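You operate a simulated robot arm through the tools that you are given. There is no shell and no other tool.

The job below is to be done with a simulated robot arm. You get a single attempt, and the scene is never put back.

TASK
Tip the yellow mug's pellets into the glue pot and set 160.
Fine: lid and mug back, nothing spilt. Set down upright: yellow mug.

Only the result counts: the job must be done as asked and must still hold three seconds after the hand-in. Knocking over, shifting, dropping, spilling or breaking anything else fails it. A push-on lid holds only when it is set on centred and level and pressed home; a screw cap is set on level and turned clockwise until tight.

THE ROBOT
A 6-joint arm with a two-finger parallel gripper, fixed in place. Base frame: the origin is at the foot of the arm, x ahead of it, y to its left, z up; the work surface is at about z = 85. Readings come in cm, rad, newtons and seconds.
With the tool pointing down near the work surface it reaches from about 26 to 68 cm from the base axis. Its first joint turns from -1.152 to 1.152 rad. Payload 2.9 kg.
The TCP is the grasp point between the finger pads, 3 cm short of the fingertips. In the tool frame z runs along the fingers and y along their closing line. The gripper opens to 11 cm. The fingers are 2 cm wide and 1 cm thick; the gripper's body (4.8 by 11.2 cm) begins 5.5 cm behind the TCP.
Orientation is told as [roll, pitch, yaw] about the base's x, y, z axes, in that order, counted from this pose: with the fingers straight down and closing along the base's y, the tool's x points along the base's -x, its y along +y and its z along -z.

THE INTERFACE
- The arm moves only by the tool nudge_tool. Its arguments are lists of equal length, an entry for each row: "delta_pos": the shift along the base's x, y, z in cm, a list of three; "angular": the turn, a rotation vector about the base's x, y, z in rad, a list of three; "claw": the closure, from 0 (fully open) to 1 (shut). In form: {"delta_pos": [[dx, dy, dz], ...], "angular": [[ax, ay, az], ...], "claw": [claw, ...]}. A call has 1 to 20 rows; each row shifts and turns the commanded pose from where the row before left it. A row lasts 0.2 s, in which the tool goes at most 5 cm and 0.15 rad; a call with a longer step from one row to the next is refused whole, and so is a gripper value outside its range. Where a pose cannot be reached the arm comes as near as it can. A force on the tool above 40 N (or 10 N above the force at the start of the call, whichever is more), or a blocked arm, ends the call early, and 0.2 s more pass. The fingers move at their own pace (about 10.8 cm/s each) and stop on an object; they squeeze with about 21 N. The grip force told is the motor's: it shows also when the fingers shut on nothing. Time passes only in rows, and 0.2 s behind the last, so rows that do not move let the fingers close. It gives the time, the measured TCP pose, the force on the tool (base axes), the opening and the grip force at its end, in the units of the frame above (readings bear some noise), with the torque about the TCP (base axes, N m) and any sound that the robot's microphone picked up, and new pictures: "pictures" is both (left out), scene, wrist or none.
- Cameras (640 x 400 px; columns grow to the right, rows downward): "scene" is fixed at [5.51, 41.54, 140.12]; the picture's right is [-0.93, -0.37, 0.00], its down [-0.15, 0.37, -0.92] and it looks along [0.34, -0.85, -0.40] (base axes); focal length 352 px, centre (320, 200). "wrist" rides on the gripper at [7.2, 1.7, -10.3] in the tool frame; the picture's right is [-0.23, 0.97, 0.00], its down [-0.76, -0.18, -0.62] and it looks along [-0.61, -0.14, 0.78] (tool axes); focal length 222 px, centre (320, 200). There is no depth. A picture from a camera that has moved, and an enlarged one, comes with that camera's place and axes in the base frame and with its lens.
- zoom(camera, box): a new picture of the part [left, top, right, bottom] of that camera's present view, enlarged. It takes no simulated time.
- close_job(): hands the job in; it is judged then, once.

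Nothing tells you positions but the pictures and the camera data. Unless the task says otherwise, let go and move clear before handing in.

The tools are called as a command line: name --argument value ..., lists and objects as JSON in quotes. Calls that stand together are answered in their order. nudge_tool: Moves the arm, as the interface text tells. Its arguments: {"type":"object","properties":{"delta_pos":{"type":"array"},"angular":{"type":"array"},"claw":{"type":"array"},"pictures":{"type":"string","enum":["both","scene","wrist","none"]}},"required":["delta_pos","angular","claw"]} The other tools are called the same way: zoom (camera, box) takes an enlarged picture of a part of a camera's view; close_job () hands the job in.

At the start:

```text
t: 0.0
tool_pos: [34.87, -17.05, 129.01]
tcp_rot: [0.0, -0.002, 0.0]
wrist_force: [-0.2, -0.7, -0.1]
wrist_torque: [0.0, 0.0, 0.01]
grip_width: 11.02
grasp_force: 0.0
```

scene: 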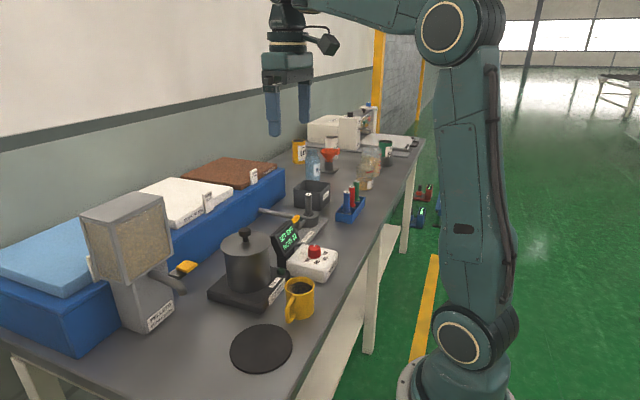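
wrist: 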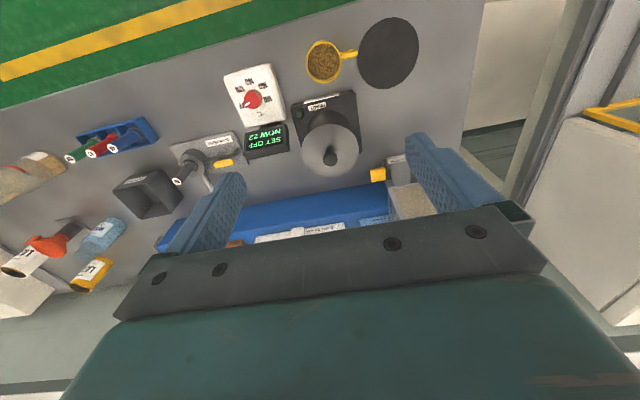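

I see a bench with a yellow mug, a dark pot with a lid on a heater, a display reading "SET OFF / NOW 22" and a white control box with a red knob. I'll zoom in for details before moving.

zoom --camera "scene" --box '[200, 200, 360, 300]'

zoom --camera "scene" --box '[200, 260, 360, 380]'

zoom --camera "wrist" --box '[220, 20, 440, 180]'

zoom --camera "wrist" --box '[215, 60, 295, 160]'

zoom --camera "scene" --box '[270, 210, 350, 290]'

```text
4.00 times, centred on (280, 250) of scene
camera zoom: at [5.51, 41.54, 140.12], right [-0.93, -0.37, 0.0], down [-0.15, 0.37, -0.92], along [0.34, -0.85, -0.4], focal length 1409 px, centre (480, 0)
```

zoom: 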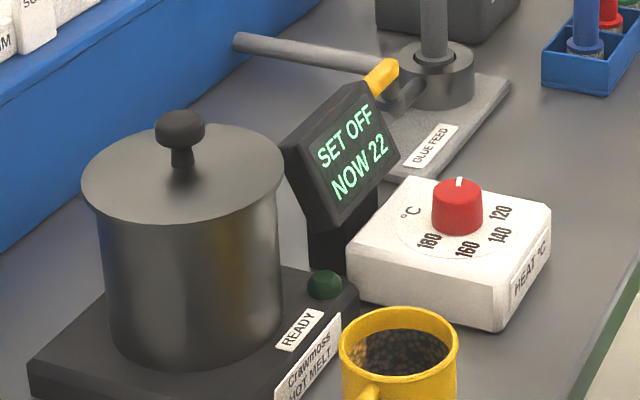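

```text
3.33 times, centred on (280, 320) of scene
camera zoom: at [5.51, 41.54, 140.12], right [-0.93, -0.37, 0.0], down [-0.15, 0.37, -0.92], along [0.34, -0.85, -0.4], focal length 1174 px, centre (453, -200)
```

zoom: 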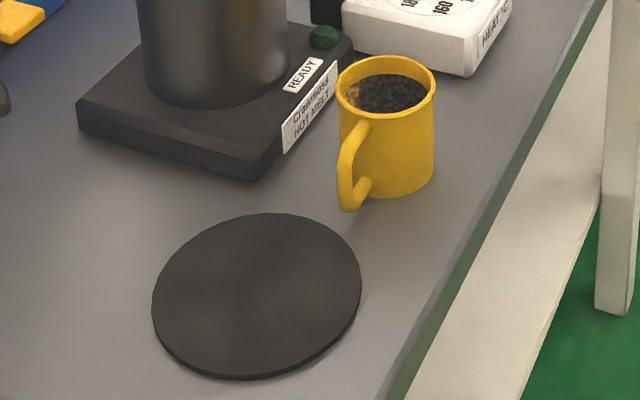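

```text
2.50 times, centred on (330, 100) of wrist
camera zoom: at [27.65, -15.35, 139.35], right [0.23, 0.97, 0.0], down [0.76, -0.18, 0.62], along [0.61, -0.14, -0.78], focal length 555 px, centre (295, 450)
```

zoom: 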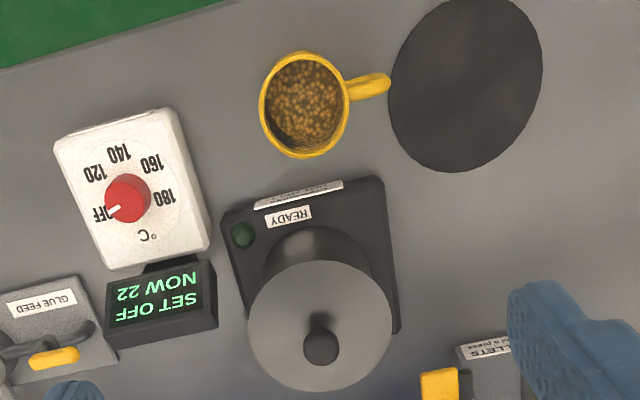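

```text
4.00 times, centred on (255, 110) of wrist
camera zoom: at [27.65, -15.35, 139.35], right [0.23, 0.97, 0.0], down [0.76, -0.18, 0.62], along [0.61, -0.14, -0.78], focal length 888 px, centre (580, 560)
```

zoom: 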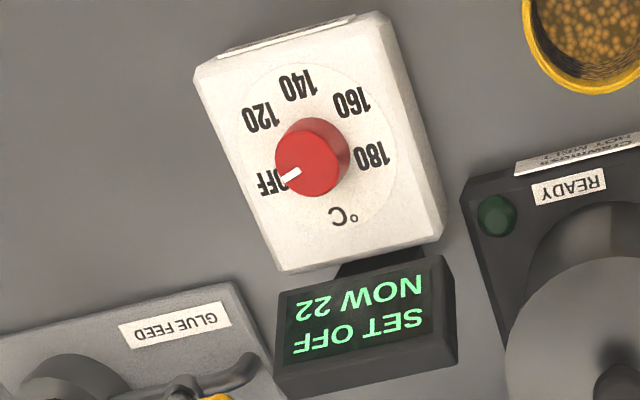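

```text
5.00 times, centred on (310, 250) of scene
camera zoom: at [5.51, 41.54, 140.12], right [-0.93, -0.37, 0.0], down [-0.15, 0.37, -0.92], along [0.34, -0.85, -0.4], focal length 1761 px, centre (370, -50)
```

zoom: 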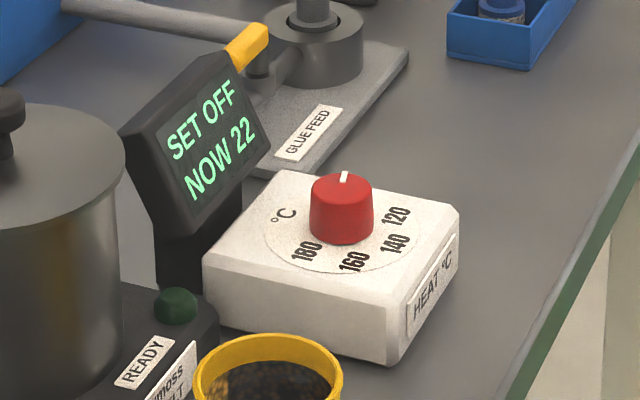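

The mug looks to be at about (33.3, -15.9), rim z≈91.5, handle toward +y. The lid knob is at about (47.8, -17.9, 101), the dial at about (36.3, -31.4) and the black mat at about (36, -3). I'll move above the lid first and check its position from closer in.

nudge_tool --delta_pos '[[2.15, -0.15, -2.8], [2.15, -0.15, -2.8], [2.15, -0.15, -2.8], [2.15, -0.15, -2.8], [2.15, -0.15, -2.8], [2.18, -0.1, -3], [0, 0, 0]]' --angular '[[0, 0, 0], [0, 0, 0], [0, 0, 0], [0, 0, 0], [0, 0, 0], [0, 0, 0], [0, 0, 0]]' --claw '[0.45, 0.45, 0.45, 0.45, 0.45, 0.45, 0.45]'

```text
t: 1.6
tool_pos: [47.83, -17.99, 111.81]
tcp_rot: [0.001, -0.002, -0.003]
wrist_force: [0.4, 0.0, 0.8]
wrist_torque: [0.02, 0.01, -0.01]
grip_width: 6.04
grasp_force: 0.1
camera wrist: at [40.59, -16.51, 122.04], right [0.23, 0.97, 0.0], down [0.76, -0.18, 0.62], along [0.61, -0.14, -0.78], focal length 222 px, centre (320, 200)
```

scene: 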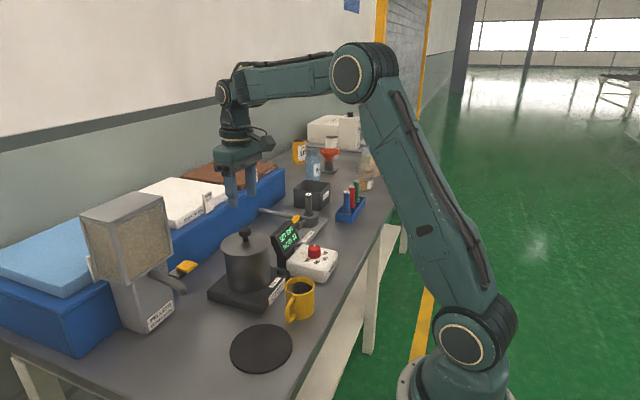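
wrist: 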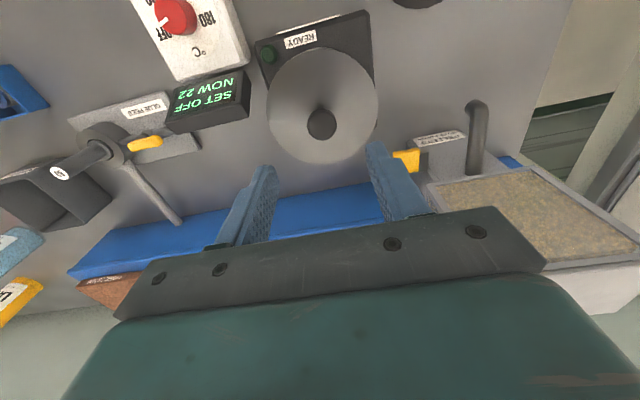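

The knob appears nearly below the TCP. I'll zoom in to refine its position.

zoom --camera "wrist" --box '[250, 30, 400, 180]'

zoom --camera "scene" --box '[200, 160, 300, 310]'

```text
2.67 times, centred on (325, 105) of wrist
camera zoom: at [40.59, -16.51, 122.04], right [0.23, 0.97, 0.0], down [0.76, -0.18, 0.62], along [0.61, -0.14, -0.78], focal length 592 px, centre (307, 453)
```

zoom: 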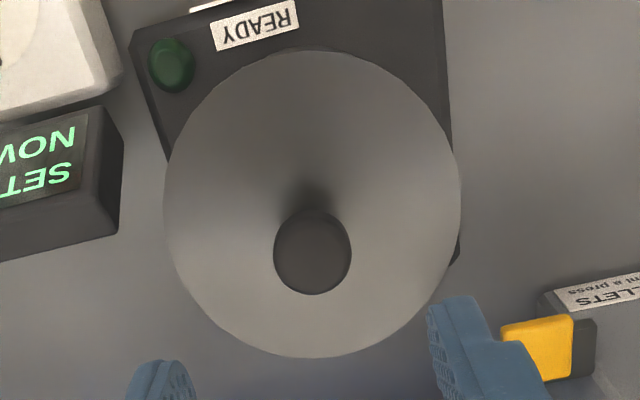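

```text
2.67 times, centred on (250, 235) of scene
camera zoom: at [5.51, 41.54, 140.12], right [-0.93, -0.37, 0.0], down [-0.15, 0.37, -0.92], along [0.34, -0.85, -0.4], focal length 939 px, centre (507, 107)
```

zoom: 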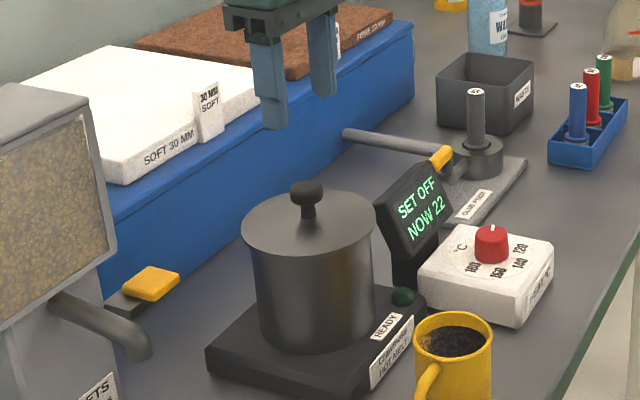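

The knob is at about (47.85, -18.0). I'll descend so the fingertips stop just above the lid plate, then close.

nudge_tool --delta_pos '[[0, 0, -3], [0, 0, -3], [0, 0, -2], [0, 0, -1.3], [0, 0, 0], [0, 0, 0], [0, 0, 0], [0, 0, 0]]' --angular '[[0, 0, 0], [0, 0, 0], [0, 0, 0], [0, 0, 0], [0, 0, 0], [0, 0, 0], [0, 0, 0], [0, 0, 0]]' --claw '[0.45, 0.45, 0.45, 0.45, 0.45, 0.9, 0.9, 0.9]'

```text
t: 3.4
tool_pos: [47.74, -18.09, 102.76]
tcp_rot: [0.001, 0.0, 0.0]
wrist_force: [-0.1, -0.1, 0.0]
wrist_torque: [-0.01, 0.04, -0.03]
grip_width: 2.46
grasp_force: 21.1
camera wrist: at [40.51, -16.41, 113.13], right [0.23, 0.97, 0.0], down [0.76, -0.18, 0.62], along [0.61, -0.14, -0.78], focal length 222 px, centre (320, 200)
```

scene: 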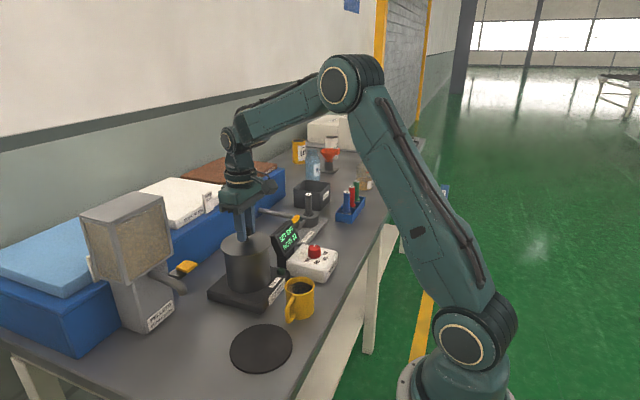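
wrist: 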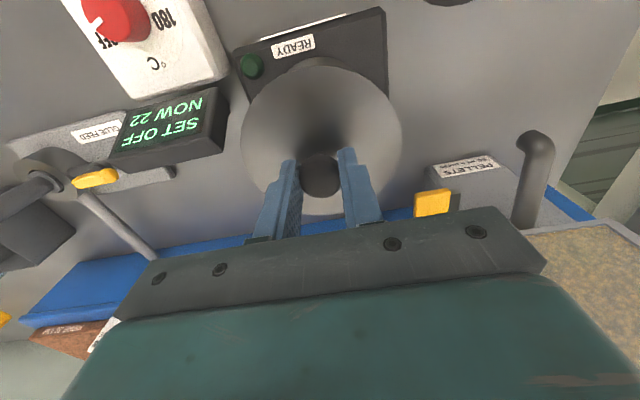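

The fingers closed on the knob at a width of 2.46. I'll lift it slowly.

nudge_tool --delta_pos '[[0, 0, 0.3], [0, 0, 0.5], [0, 0, 1], [0, 0, 2], [0, 0, 3], [0, 0, 3], [0, 0, 0]]' --angular '[[0, 0, 0], [0, 0, 0], [0, 0, 0], [0, 0, 0], [0, 0, 0], [0, 0, 0], [0, 0, 0]]' --claw '[0.9, 0.9, 0.9, 0.9, 0.9, 0.9, 0.9]'

```text
t: 5.0
tool_pos: [47.87, -17.61, 112.87]
tcp_rot: [0.001, -0.001, 0.001]
wrist_force: [-0.1, 0.1, -1.3]
wrist_torque: [0.01, 0.02, -0.02]
grip_width: 2.48
grasp_force: 20.6
camera wrist: at [40.59, -15.95, 123.07], right [0.23, 0.97, 0.0], down [0.76, -0.18, 0.62], along [0.61, -0.14, -0.78], focal length 222 px, centre (320, 200)
```

scene: 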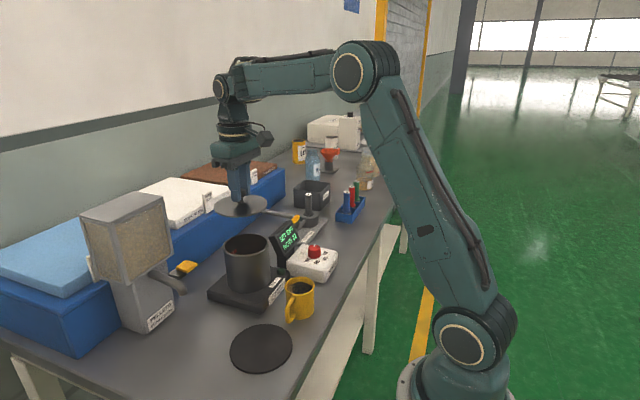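
wrist: 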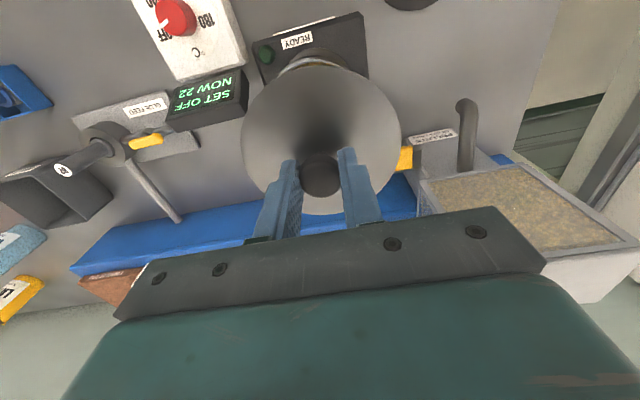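

The lid came off cleanly. I'll check the pot's opening and the underside of the lid.

zoom --camera "scene" --box '[200, 160, 300, 310]'

zoom --camera "scene" --box '[200, 300, 340, 390]'

```text
2.67 times, centred on (250, 235) of scene
camera zoom: at [5.51, 41.54, 140.12], right [-0.93, -0.37, 0.0], down [-0.15, 0.37, -0.92], along [0.34, -0.85, -0.4], focal length 939 px, centre (507, 107)
```

zoom: 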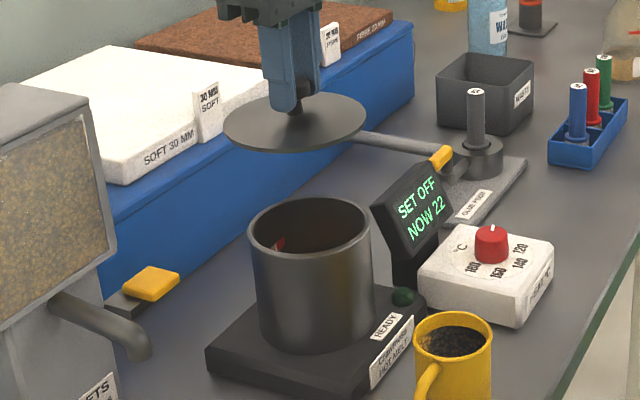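

```text
4.44 times, centred on (270, 345) of scene
camera zoom: at [5.51, 41.54, 140.12], right [-0.93, -0.37, 0.0], down [-0.15, 0.37, -0.92], along [0.34, -0.85, -0.4], focal length 1565 px, centre (542, -444)
```

zoom: 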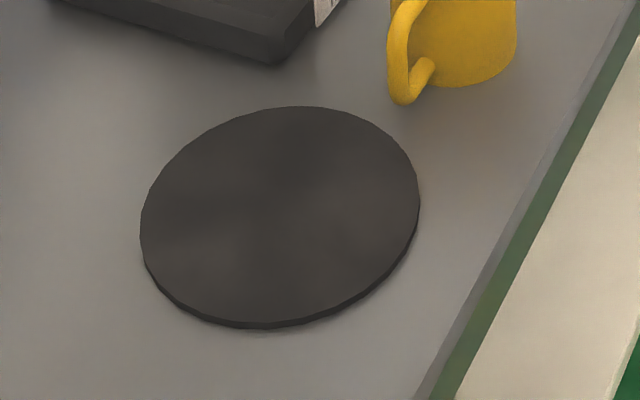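

The pot is open with its rim at z≈98, and something red and white shows inside that I'll inspect before pouring. Next I'll carry the lid over the mat.

nudge_tool --delta_pos '[[-1.5, 2, 0], [-2.12, 2.8, 0], [-2.12, 2.8, 0], [-2.12, 2.8, 0], [-2.12, 2.8, 0], [-2.12, 2.8, 0], [0, 0, -3], [0, 0, -3], [0, 0, -3], [0, 0, -2], [0, 0, 0], [0, 0, 0]]' --angular '[[0, 0, 0], [0, 0, 0], [0, 0, 0], [0, 0, 0], [0, 0, 0], [0, 0, 0], [0, 0, 0], [0, 0, 0], [0, 0, 0], [0, 0, 0], [0, 0, 0], [0, 0, 0]]' --claw '[0.9, 0.9, 0.9, 0.9, 0.9, 0.9, 0.9, 0.9, 0.9, 0.9, 0.9, 0.9]'

```text
t: 7.6
tool_pos: [35.78, -1.57, 101.64]
tcp_rot: [0.003, -0.001, -0.001]
wrist_force: [0.8, 0.5, -1.1]
wrist_torque: [0.0, 0.01, 0.0]
grip_width: 2.46
grasp_force: 21.0
camera wrist: at [28.6, 0.11, 111.97], right [0.23, 0.97, 0.0], down [0.76, -0.18, 0.62], along [0.61, -0.14, -0.78], focal length 222 px, centre (320, 200)
```

scene: 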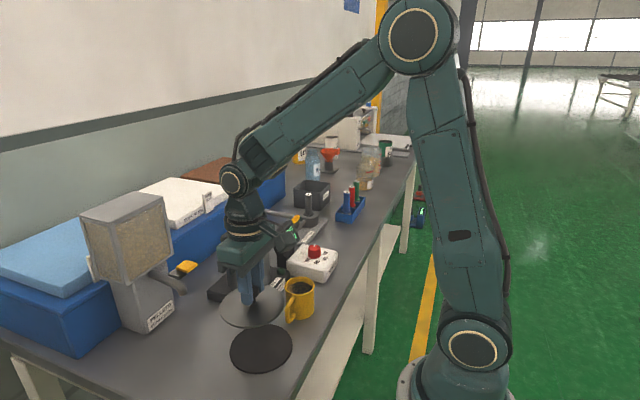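
wrist: 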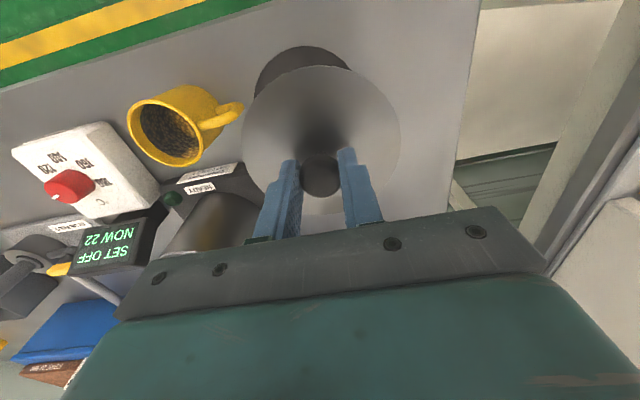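

The lid is over the mat and clear of the mug. I'll lower it.

nudge_tool --delta_pos '[[0, 0, -3], [0, 0, -3], [0, 0, -2.5], [0, 0, -1], [0, 0, -0.5], [0, 0, 0]]' --angular '[[0, 0, 0], [0, 0, 0], [0, 0, 0], [0, 0, 0], [0, 0, 0], [0, 0, 0]]' --claw '[0.9, 0.9, 0.9, 0.9, 0.9, 0.9]'

```text
t: 9.0
tool_pos: [35.67, -1.81, 91.36]
tcp_rot: [-0.001, 0.001, 0.002]
wrist_force: [0.0, -0.6, -1.4]
wrist_torque: [0.01, 0.0, -0.01]
grip_width: 2.46
grasp_force: 20.9
camera wrist: at [28.49, -0.24, 101.77], right [0.23, 0.97, 0.0], down [0.76, -0.18, 0.62], along [0.61, -0.14, -0.78], focal length 222 px, centre (320, 200)
```

scene: 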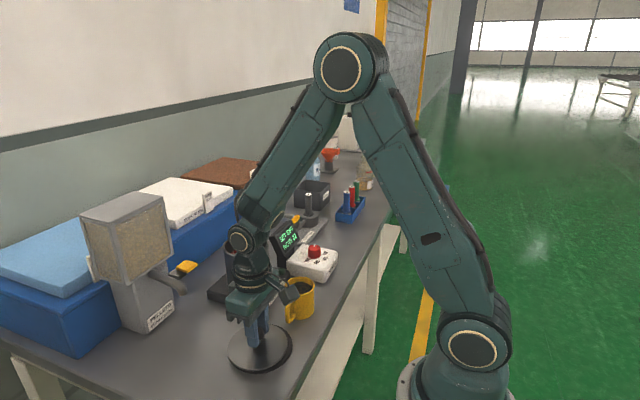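
wrist: 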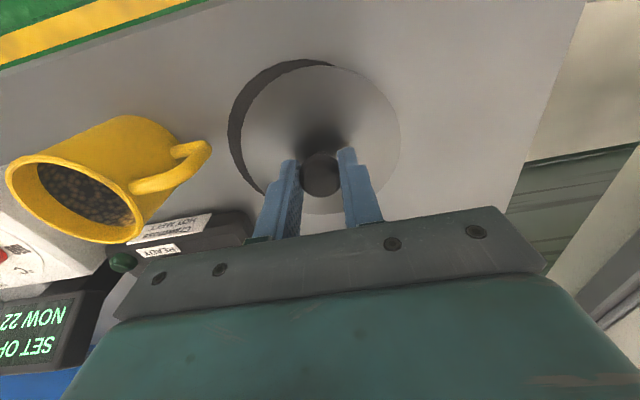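

The lid is close to the mat. I'll lower it in fine steps until contact.

nudge_tool --delta_pos '[[0, 0, -0.25], [0, 0, -0.25], [0, 0, -0.2], [0, 0, 0]]' --angular '[[0, 0, 0], [0, 0, 0], [0, 0, 0], [0, 0, 0]]' --claw '[0.9, 0.9, 0.9, 0.9]' --pictures "scene"

zoom --camera "scene" --box '[210, 280, 310, 380]'

```text
t: 10.0
tool_pos: [35.68, -1.91, 90.59]
tcp_rot: [-0.002, -0.001, 0.0]
wrist_force: [-0.1, -0.1, -2.1]
wrist_torque: [0.02, 0.0, -0.01]
grip_width: 2.49
grasp_force: 21.4
```

scene: 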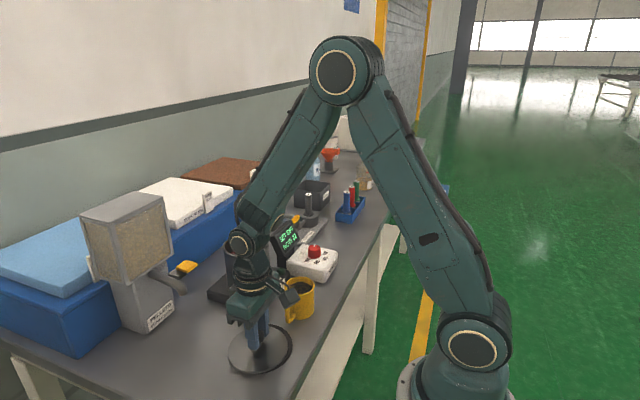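

```text
4.00 times, centred on (260, 330) of scene
camera zoom: at [5.51, 41.54, 140.12], right [-0.93, -0.37, 0.0], down [-0.15, 0.37, -0.92], along [0.34, -0.85, -0.4], focal length 1409 px, centre (560, -320)
```

zoom: 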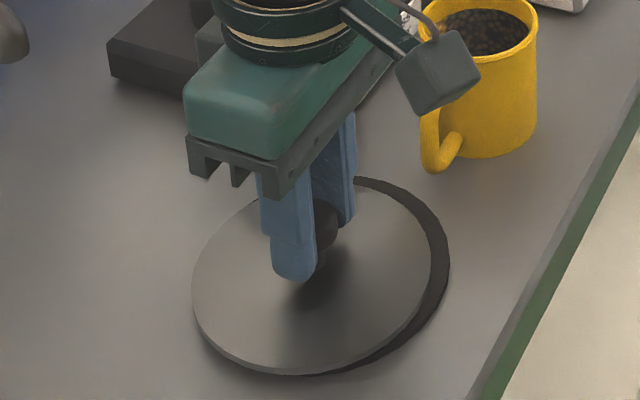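

No contact yet, so I'll continue down gently.

nudge_tool --delta_pos '[[0, 0, -0.2], [0, 0, -0.2], [0, 0, 0]]' --angular '[[0, 0, 0], [0, 0, 0], [0, 0, 0]]' --claw '[0.9, 0.9, 0.9]' --pictures "none"

```text
t: 10.8
tool_pos: [35.6, -2.0, 90.36]
tcp_rot: [0.002, -0.001, -0.001]
wrist_force: [-2.6, -2.5, 5.8]
wrist_torque: [0.13, 0.04, -0.01]
grip_width: 2.51
grasp_force: 21.1
```

The lid is touching down with 5.8 N upward. I'll release and rise.

nudge_tool --delta_pos '[[0, 0, 0], [0, 0, 0], [0, 0, 0], [0, 0, 1.5], [0, 0, 3], [0, 0, 4], [0, 0, 4], [0, 0, 4], [0, 0, 0]]' --angular '[[0, 0, 0], [0, 0, 0], [0, 0, 0], [0, 0, 0], [0, 0, 0], [0, 0, 0], [0, 0, 0], [0, 0, 0], [0, 0, 0]]' --claw '[0.45, 0.45, 0.45, 0.45, 0.45, 0.45, 0.45, 0.45, 0.45]'

```text
t: 12.8
tool_pos: [35.63, -1.91, 107.26]
tcp_rot: [0.0, -0.001, 0.0]
wrist_force: [0.7, 0.4, -1.4]
wrist_torque: [-0.04, -0.03, -0.02]
grip_width: 6.07
grasp_force: 0.0
camera wrist: at [28.4, -0.36, 117.42], right [0.23, 0.97, 0.0], down [0.76, -0.18, 0.62], along [0.61, -0.14, -0.78], focal length 222 px, centre (320, 200)
```

scene: 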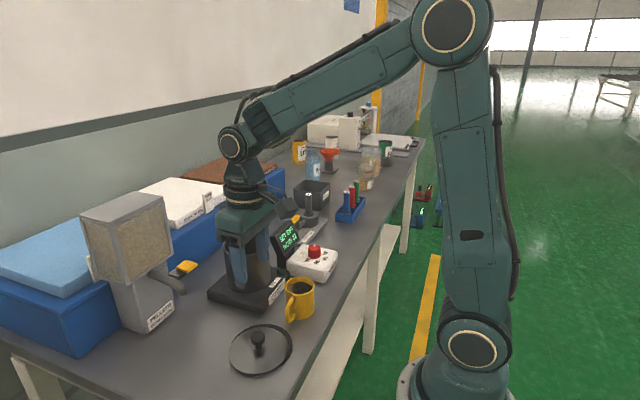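
wrist: 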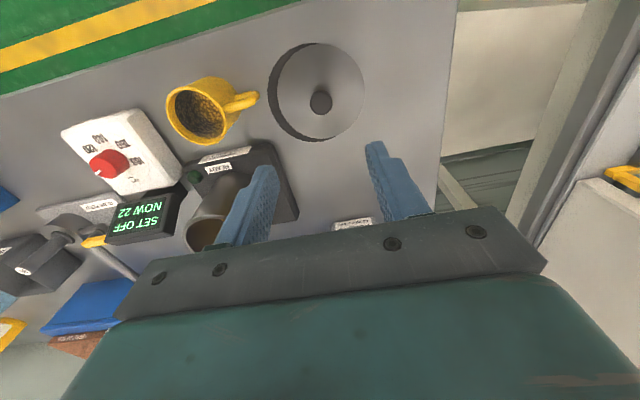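

The lid is resting flat on the mat. Next I'll move high above the pot to look inside it.

nudge_tool --delta_pos '[[0, 0, 4], [2.02, -2.67, 1.5], [2.02, -2.67, 1.5], [2.02, -2.67, 1.5], [2.02, -2.67, 1.5], [2.02, -2.67, 1.5], [2.0, -2.65, 1.5], [0, 0, 0]]' --angular '[[0, 0, 0], [0, 0, 0], [0, 0, 0], [0, 0, 0], [0, 0, 0], [0, 0, 0], [0, 0, 0], [0, 0, 0]]' --claw '[0.1, 0.1, 0.1, 0.1, 0.1, 0.1, 0.1, 0.1]'

zoom --camera "wrist" --box '[240, 20, 420, 150]'

zoom --camera "scene" --box '[210, 220, 290, 300]'

zoom --camera "scene" --box '[220, 270, 340, 380]'

```text
t: 14.6
tool_pos: [47.92, -17.71, 119.9]
tcp_rot: [0.001, 0.0, 0.0]
wrist_force: [-0.4, -0.9, 0.0]
wrist_torque: [0.03, 0.02, -0.04]
grip_width: 9.89
grasp_force: 0.0
camera wrist: at [40.67, -16.09, 130.31], right [0.23, 0.97, 0.0], down [0.76, -0.18, 0.62], along [0.61, -0.14, -0.78], focal length 222 px, centre (320, 200)
```

scene: 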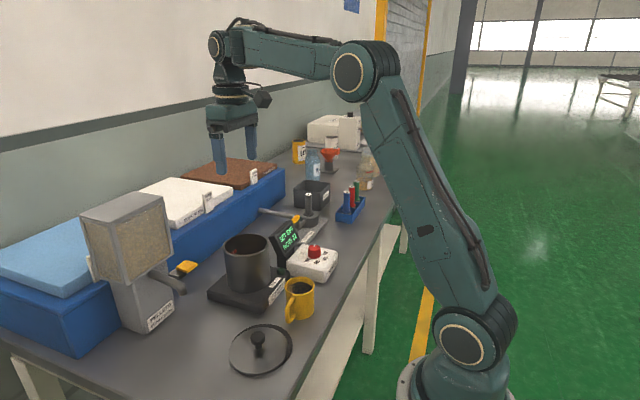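
wrist: 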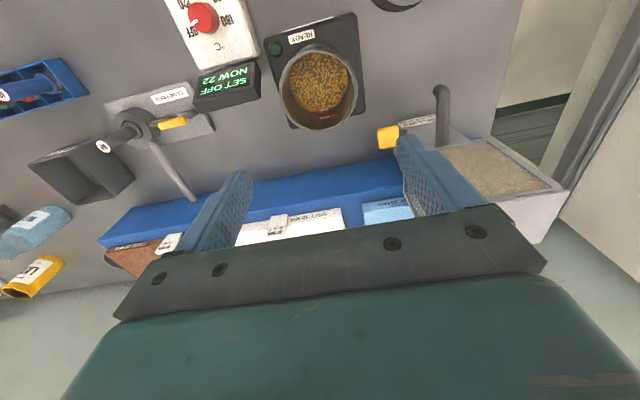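

```text
3.08 times, centred on (330, 85) of wrist
camera zoom: at [40.67, -16.09, 130.31], right [0.23, 0.97, 0.0], down [0.76, -0.18, 0.62], along [0.61, -0.14, -0.78], focal length 684 px, centre (289, 554)
```

zoom: 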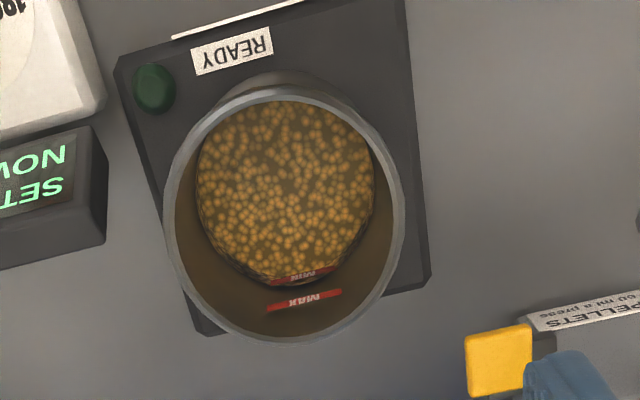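

```text
5.00 times, centred on (250, 260) of scene
camera zoom: at [5.51, 41.54, 140.12], right [-0.93, -0.37, 0.0], down [-0.15, 0.37, -0.92], along [0.34, -0.85, -0.4], focal length 1761 px, centre (670, -100)
```

zoom: 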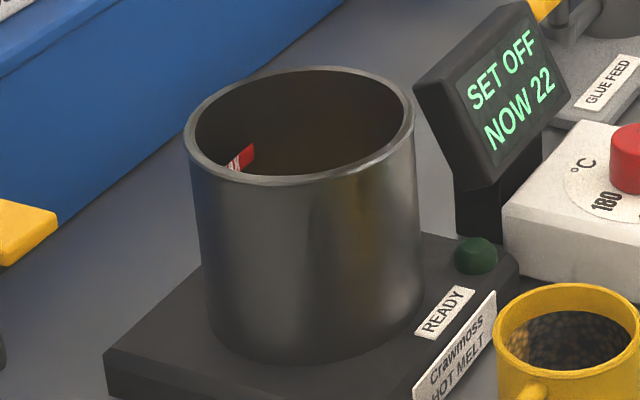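

```text
3.64 times, centred on (280, 325) of scene
camera zoom: at [5.51, 41.54, 140.12], right [-0.93, -0.37, 0.0], down [-0.15, 0.37, -0.92], along [0.34, -0.85, -0.4], focal length 1281 px, centre (466, -254)
```

zoom: 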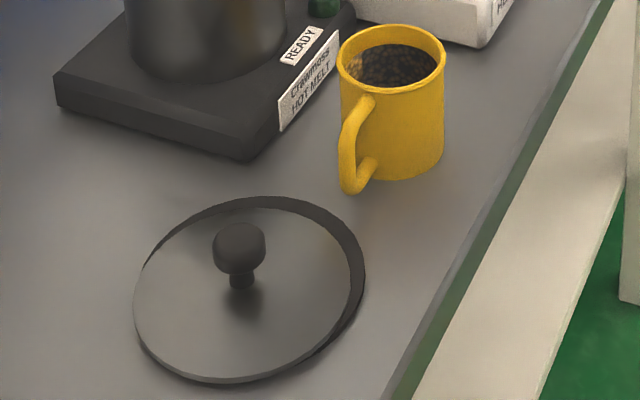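

The pot holds pellets near its MIN line with MAX well above, so there is room for the mug's load. Before touching the mug I'll rehearse the pour pose in free air, swinging the tool from straight down to pointing forward.

nudge_tool --delta_pos '[[0, 0, -1], [0, 0, -1], [0, 0, -1], [0, 0, -1], [0, 0, -1], [0, 0, -1], [0, 0, -1], [0, 0, -1], [0, 0, -1], [0, 0, -1], [0, 0, 0]]' --angular '[[0, -0.15, 0], [0, -0.15, 0], [0, -0.15, 0], [0, -0.15, 0], [0, -0.15, 0], [0, -0.15, 0], [0, -0.15, 0], [0, -0.15, 0], [0, -0.15, 0], [0, -0.15, 0], [0, 0, 0]]' --claw '[0.1, 0.1, 0.1, 0.1, 0.1, 0.1, 0.1, 0.1, 0.1, 0.1, 0.1]'

```text
t: 17.0
tool_pos: [47.82, -17.81, 109.83]
tcp_rot: [0.004, -1.501, -0.007]
wrist_force: [0.5, -0.1, 0.1]
wrist_torque: [-0.02, 0.06, -0.02]
grip_width: 9.88
grasp_force: 0.0
camera wrist: at [37.05, -16.2, 103.37], right [0.02, 0.97, 0.23], down [-0.57, -0.18, 0.8], along [0.82, -0.14, 0.55], focal length 222 px, centre (320, 200)
```

scene: 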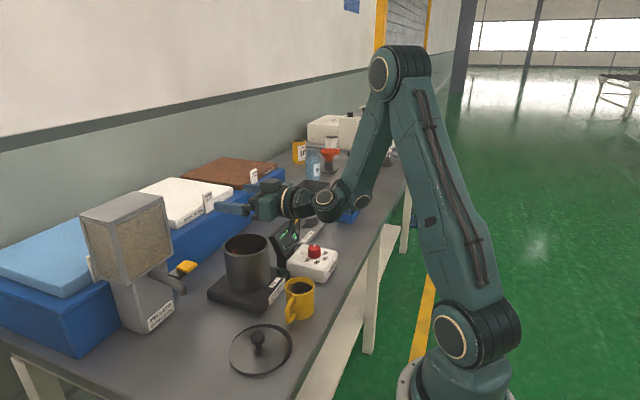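
wrist: 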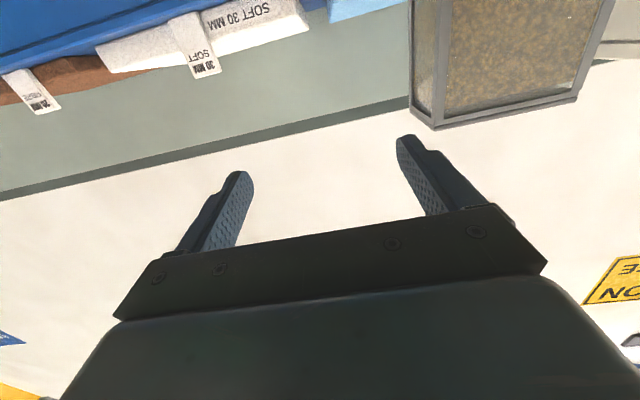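

The pose is reachable. I'll probe slightly lower and further round to learn the margin.

nudge_tool --delta_pos '[[0, 0, -1.5], [0, 0, -1.5], [0, 0, -1], [0, 0, 0]]' --angular '[[0, -0.1, 0], [0, -0.1, 0], [0, -0.1, 0], [0, 0, 0]]' --claw '[0.1, 0.1, 0.1, 0.1]' --pictures "scene"

```text
t: 18.0
tool_pos: [54.21, -19.71, 111.61]
tcp_rot: [3.141, -1.353, 3.142]
wrist_force: [-0.2, -0.8, 0.2]
wrist_torque: [0.01, 0.0, -0.01]
grip_width: 9.9
grasp_force: 0.0
out of reach, approached as far as the arm can: row 2, 3
```

scene: 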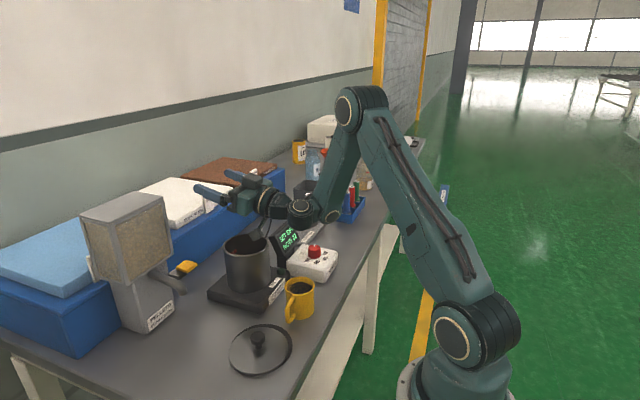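

That is near the arm's folding limit, so I won't pour with the tool straight ahead. I'll back off and rehearse with the tool yawed about +0.5 rad, which keeps the wrist further out.

nudge_tool --delta_pos '[[0, 0, 2], [0, 0, 2], [0, 0, 2], [0, 0, 0], [0, 0, 0]]' --angular '[[0, 0.15, 0], [0, 0.15, 0], [0, 0.15, 0], [0, 0.15, 0], [0, 0, 0]]' --claw '[0.1, 0.1, 0.1, 0.1, 0.1]' --pictures "none"

```text
t: 19.2
tool_pos: [54.27, -19.67, 117.58]
tcp_rot: [-0.001, -1.198, 0.0]
wrist_force: [0.3, 0.2, 0.4]
wrist_torque: [0.03, -0.01, -0.01]
grip_width: 9.88
grasp_force: 0.1
```

The commanded pose was re-based where the arm stopped. I'll return over the pot, yaw +0.5 and test β=1.5 at the pour height.

nudge_tool --delta_pos '[[-2.15, 0.6, -1], [-2.15, 0.6, -1], [-2.14, 0.59, -1], [0, 0, -1.5], [0, 0, -1.5], [0, 0, -1.5], [0, 0, -1.5], [0, 0, -1.5], [0, 0, -1.5], [0, 0, -1.5], [0, 0, 0]]' --angular '[[0, 0, 0.15], [0, 0, 0.15], [0, 0, 0.15], [0, 0, 0.05], [0.0479, -0.0878, 0], [0.0479, -0.0878, 0], [0.0479, -0.0878, 0], [0, 0, 0], [0, 0, 0], [0, 0, 0], [0, 0, 0]]' --claw '[0.1, 0.1, 0.1, 0.1, 0.1, 0.1, 0.1, 0.1, 0.1, 0.1, 0.1]'

```text
t: 21.6
tool_pos: [47.67, -17.8, 104.09]
tcp_rot: [-0.007, -1.5, 0.503]
wrist_force: [0.6, -0.6, -0.3]
wrist_torque: [0.0, 0.02, 0.0]
grip_width: 9.9
grasp_force: 0.1
camera wrist: at [37.51, -21.49, 97.53], right [-0.45, 0.86, 0.23], down [-0.41, -0.43, 0.8], along [0.79, 0.27, 0.55], focal length 222 px, centre (320, 200)
```

scene: 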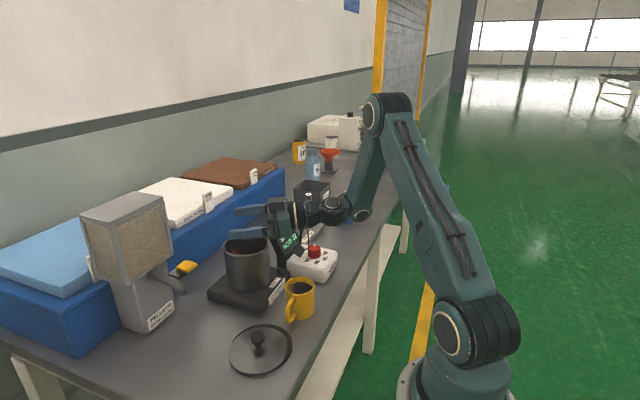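
wrist: 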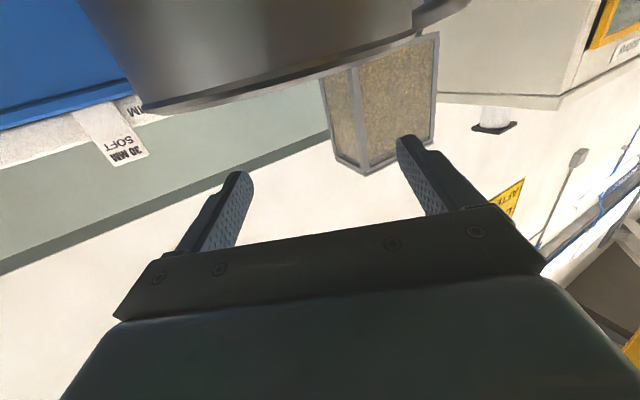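

Pour-pose at z=104 and β=1.5 is reachable with yaw 0.5. I'll now rise, swing the tool to lean 45° over the handle side at yaw 0.9, and head for the mug approach, with the fingers gripping clear of the handle.

nudge_tool --delta_pos '[[0, 0, 1.5], [0, 0, 1.5], [0, 0, 1.5], [0, 0, 1.5], [-0.73, 0.78, 0], [-0.73, 0.78, 0], [-0.73, 0.78, 0], [-0.73, 0.78, 0], [-0.73, 0.78, 0], [-0.73, 0.78, 0], [-0.73, 0.78, 0], [-0.73, 0.78, 0], [-0.73, 0.78, 0], [-0.73, 0.78, 0], [-0.73, 0.78, 0], [-0.73, 0.78, 0], [0, 0, 0], [0, 0, 0], [0, 0, 0], [0, 0, 0]]' --angular '[[-0.0685, 0.1254, 0], [-0.0685, 0.1254, 0], [-0.0685, 0.1254, 0], [-0.0685, 0.1254, 0], [-0.0685, 0.1254, 0], [-0.0685, 0.1254, 0], [-0.0685, 0.1254, 0], [-0.0685, 0.1254, 0], [-0.0685, 0.1254, 0], [-0.0685, 0.1254, 0], [-0.0685, 0.1254, 0], [-0.0685, 0.1254, 0], [-0.0685, 0.1254, 0], [-0.0685, 0.1254, 0], [-0.0685, 0.1254, 0], [-0.0685, 0.1254, 0], [0, 0, 0.1333], [0, 0, 0.1333], [0, 0, 0.1333], [0, 0, 0]]' --claw '[0.13, 0.13, 0.13, 0.13, 0.13, 0.13, 0.13, 0.13, 0.13, 0.13, 0.13, 0.13, 0.13, 0.13, 0.13, 0.13, 0.13, 0.13, 0.13, 0.13]'

```text
t: 25.8
tool_pos: [33.37, -8.85, 103.08]
tcp_rot: [0.001, 0.783, 0.902]
wrist_force: [0.3, -0.6, 0.5]
wrist_torque: [-0.01, -0.03, -0.01]
grip_width: 9.58
grasp_force: 0.0
out of reach, approached as far as the arm can: row 14, 15, 16
camera wrist: at [33.4, -6.14, 115.6], right [-0.66, 0.73, -0.16], down [0.75, 0.66, -0.1], along [0.04, -0.18, -0.98], focal length 222 px, centre (320, 200)
```

scene: 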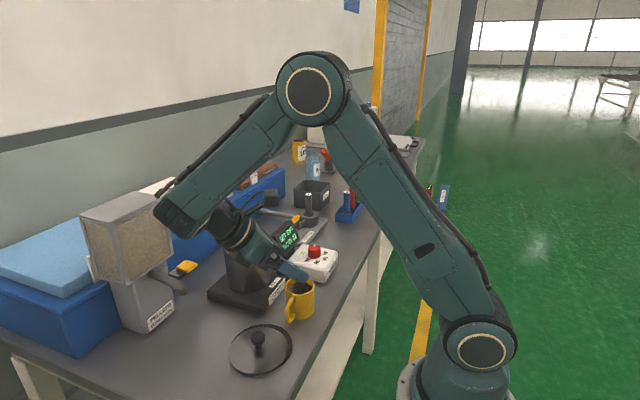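
wrist: 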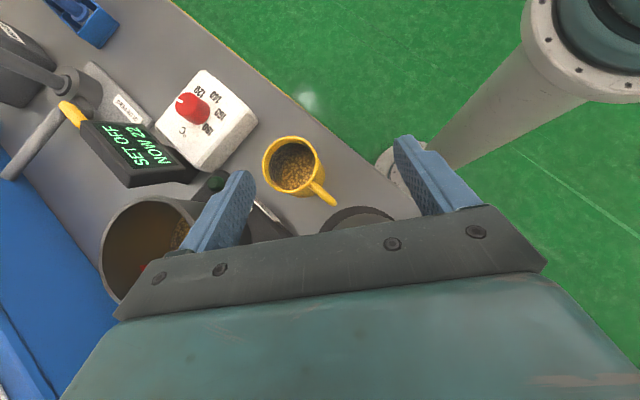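

The lean made the arm drift near a limit while it stayed clear of everything. I'll move carefully toward the approach point and see whether this lean holds lower down.

nudge_tool --delta_pos '[[0.8, -0.3, -1], [0.8, -0.3, -1], [0.8, -0.4, -1], [0.8, -0.4, -1], [0.8, -0.4, -1], [0, 0, 0]]' --angular '[[0, 0, 0], [0, 0, 0], [0, 0, 0], [0, 0, 0], [0, 0, 0], [0, 0, 0]]' --claw '[0.13, 0.13, 0.13, 0.13, 0.13, 0.13]'

```text
t: 27.2
tool_pos: [37.34, -10.86, 98.25]
tcp_rot: [0.001, 0.784, 0.899]
wrist_force: [-1.1, 1.0, 1.0]
wrist_torque: [-0.01, 0.0, 0.02]
grip_width: 9.57
grasp_force: 0.0
camera wrist: at [37.35, -8.06, 110.67], right [-0.66, 0.73, -0.16], down [0.75, 0.66, -0.1], along [0.04, -0.18, -0.98], focal length 222 px, centre (320, 200)
```

scene: 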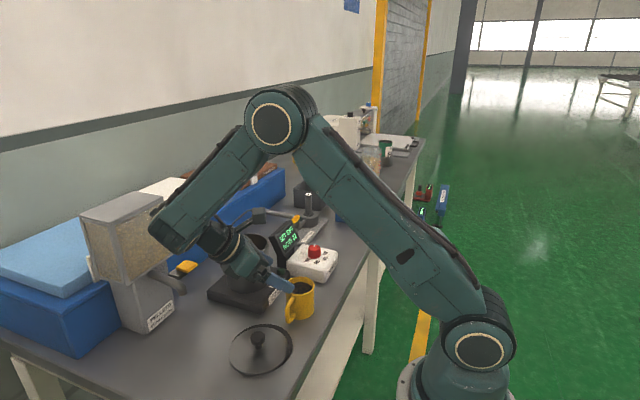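
wrist: 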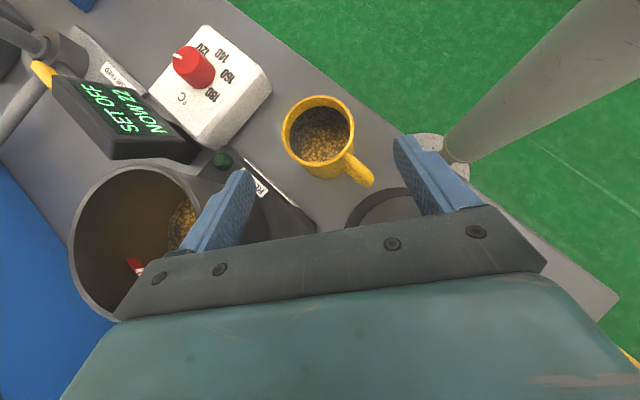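

The lean holds here. I'll zoom the wrist view to pin the mug's rim and handle.

zoom --camera "wrist" --box '[250, 70, 410, 210]'

zoom --camera "scene" --box '[230, 220, 350, 340]'

```text
2.86 times, centred on (330, 140) of wrist
camera zoom: at [37.35, -8.06, 110.67], right [-0.66, 0.73, -0.16], down [0.75, 0.66, -0.1], along [0.04, -0.18, -0.98], focal length 635 px, centre (291, 371)
```

zoom: 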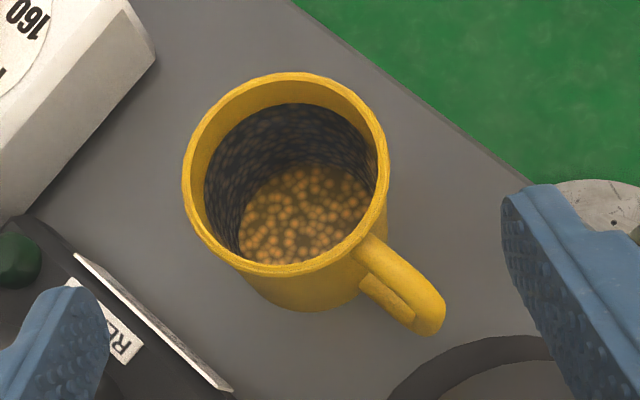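

```text
3.33 times, centred on (290, 280) of scene
camera zoom: at [5.51, 41.54, 140.12], right [-0.93, -0.37, 0.0], down [-0.15, 0.37, -0.92], along [0.34, -0.85, -0.4], focal length 1174 px, centre (420, -67)
```

zoom: 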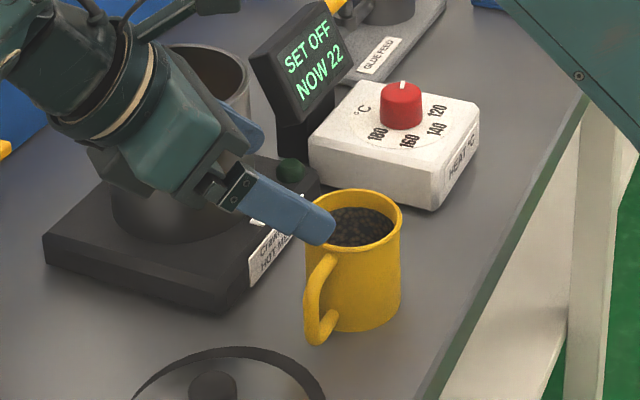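

The mug centre is at about (33.4, -15.9), with the handle along +y and clear of both finger paths. I'll advance along the finger axis most of the way.

nudge_tool --delta_pos '[[0, -0.1, -1.25], [0, -0.05, -1.25], [-0.88, -1.11, -1.41], [-0.88, -1.11, -1.41], [-0.66, -0.83, -1.06], [0, 0, 0]]' --angular '[[0, 0, 0], [0, 0, 0], [0, 0, 0], [0, 0, 0], [0, 0, 0], [0, 0, 0]]' --claw '[0.13, 0.13, 0.13, 0.13, 0.13, 0.13]'

zoom --camera "wrist" --box '[170, 70, 480, 264]'

zoom --camera "scene" --box '[230, 220, 350, 340]'

```text
t: 28.6
tool_pos: [34.94, -13.88, 91.79]
tcp_rot: [0.001, 0.784, 0.901]
wrist_force: [-0.2, -0.4, 0.8]
wrist_torque: [0.03, 0.02, -0.01]
grip_width: 9.59
grasp_force: 0.0
camera wrist: at [34.96, -11.16, 104.21], right [-0.66, 0.73, -0.16], down [0.75, 0.66, -0.1], along [0.04, -0.18, -0.98], focal length 222 px, centre (320, 200)
```

scene: 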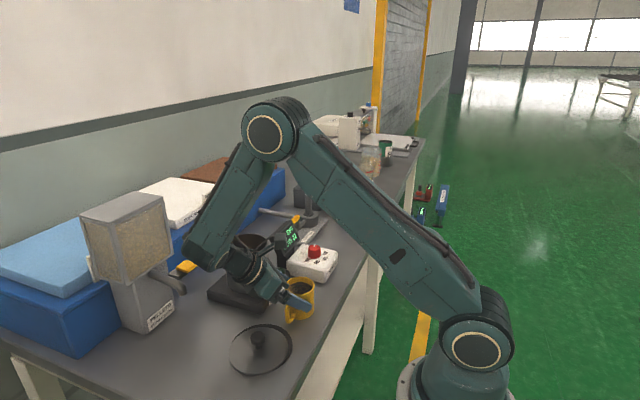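
wrist: 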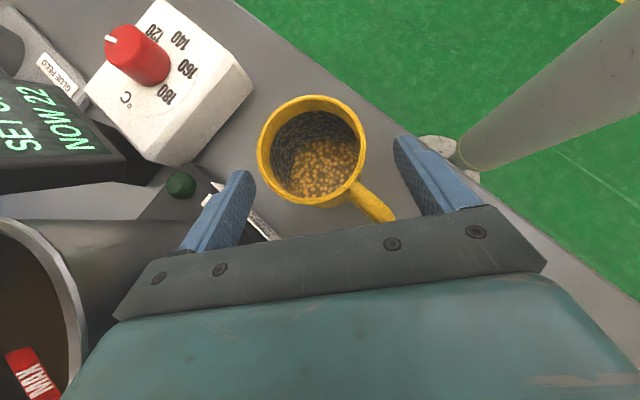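

```text
2.06 times, centred on (325, 167) of wrist
camera zoom: at [34.96, -11.16, 104.21], right [-0.66, 0.73, -0.16], down [0.75, 0.66, -0.1], along [0.04, -0.18, -0.98], focal length 458 px, centre (310, 268)
```

zoom: 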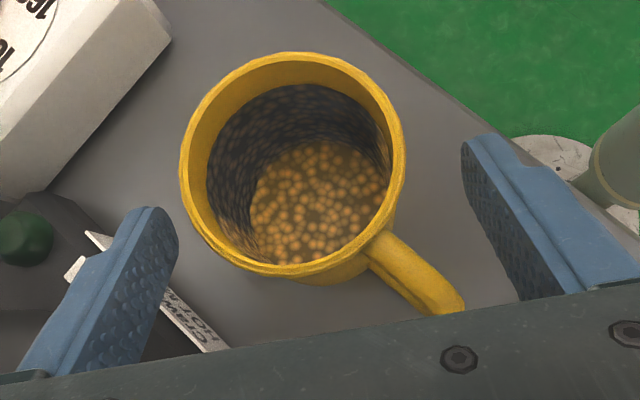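

```text
3.33 times, centred on (290, 280) of scene
camera zoom: at [5.51, 41.54, 140.12], right [-0.93, -0.37, 0.0], down [-0.15, 0.37, -0.92], along [0.34, -0.85, -0.4], focal length 1174 px, centre (420, -67)
```

zoom: 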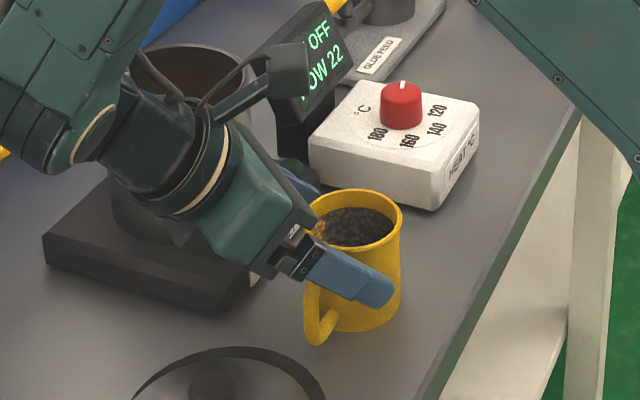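

The alignment is good: the mug is centred between the fingers and the handle is clear of the palm. I'll make the final advance and close.

nudge_tool --delta_pos '[[-0.49, -0.66, -0.85], [-0.48, -0.66, -0.85], [-0.48, -0.66, -0.85], [0, 0, 0]]' --angular '[[0, 0, 0], [0, 0, 0], [0, 0, 0], [0, 0, 0]]' --claw '[0.13, 0.13, 0.13, 0.13]'

zoom --camera "wrist" --box '[170, 70, 480, 264]'

zoom --camera "scene" --box '[230, 220, 350, 340]'

```text
t: 29.6
tool_pos: [33.4, -15.82, 89.25]
tcp_rot: [0.0, 0.784, 0.901]
wrist_force: [-0.8, -0.8, 0.0]
wrist_torque: [0.0, 0.02, -0.03]
grip_width: 9.59
grasp_force: 0.0
camera wrist: at [33.46, -13.18, 101.66], right [-0.66, 0.73, -0.16], down [0.75, 0.66, -0.1], along [0.04, -0.18, -0.98], focal length 222 px, centre (320, 200)
```

scene: 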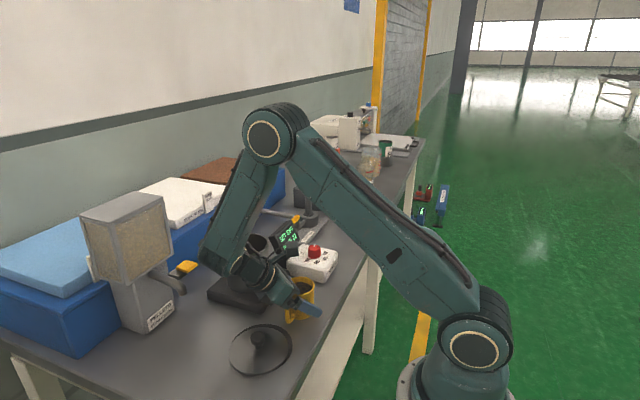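
wrist: 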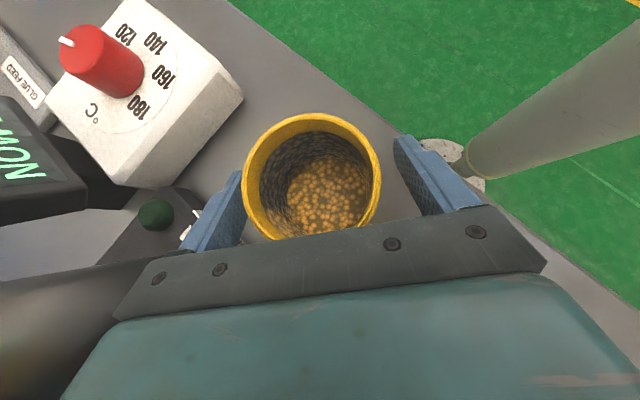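

```text
2.06 times, centred on (325, 167) of wrist
camera zoom: at [33.46, -13.18, 101.66], right [-0.66, 0.73, -0.16], down [0.75, 0.66, -0.1], along [0.04, -0.18, -0.98], focal length 458 px, centre (310, 268)
```

zoom: 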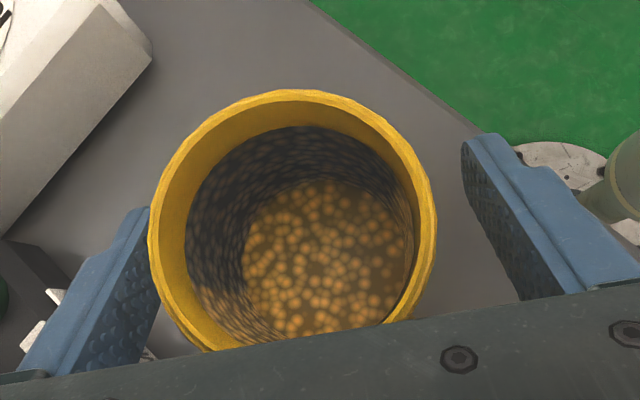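

```text
3.33 times, centred on (290, 280) of scene
camera zoom: at [5.51, 41.54, 140.12], right [-0.93, -0.37, 0.0], down [-0.15, 0.37, -0.92], along [0.34, -0.85, -0.4], focal length 1174 px, centre (420, -67)
```

zoom: 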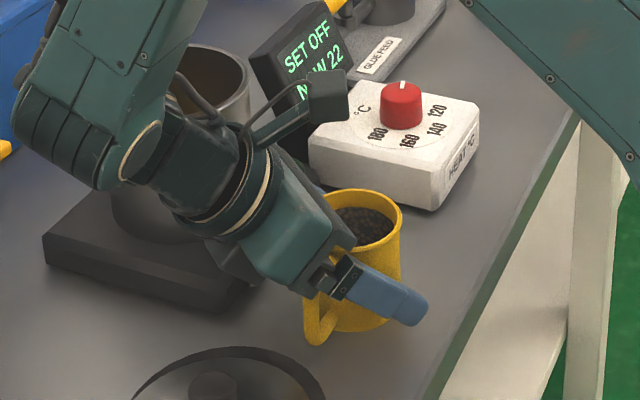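

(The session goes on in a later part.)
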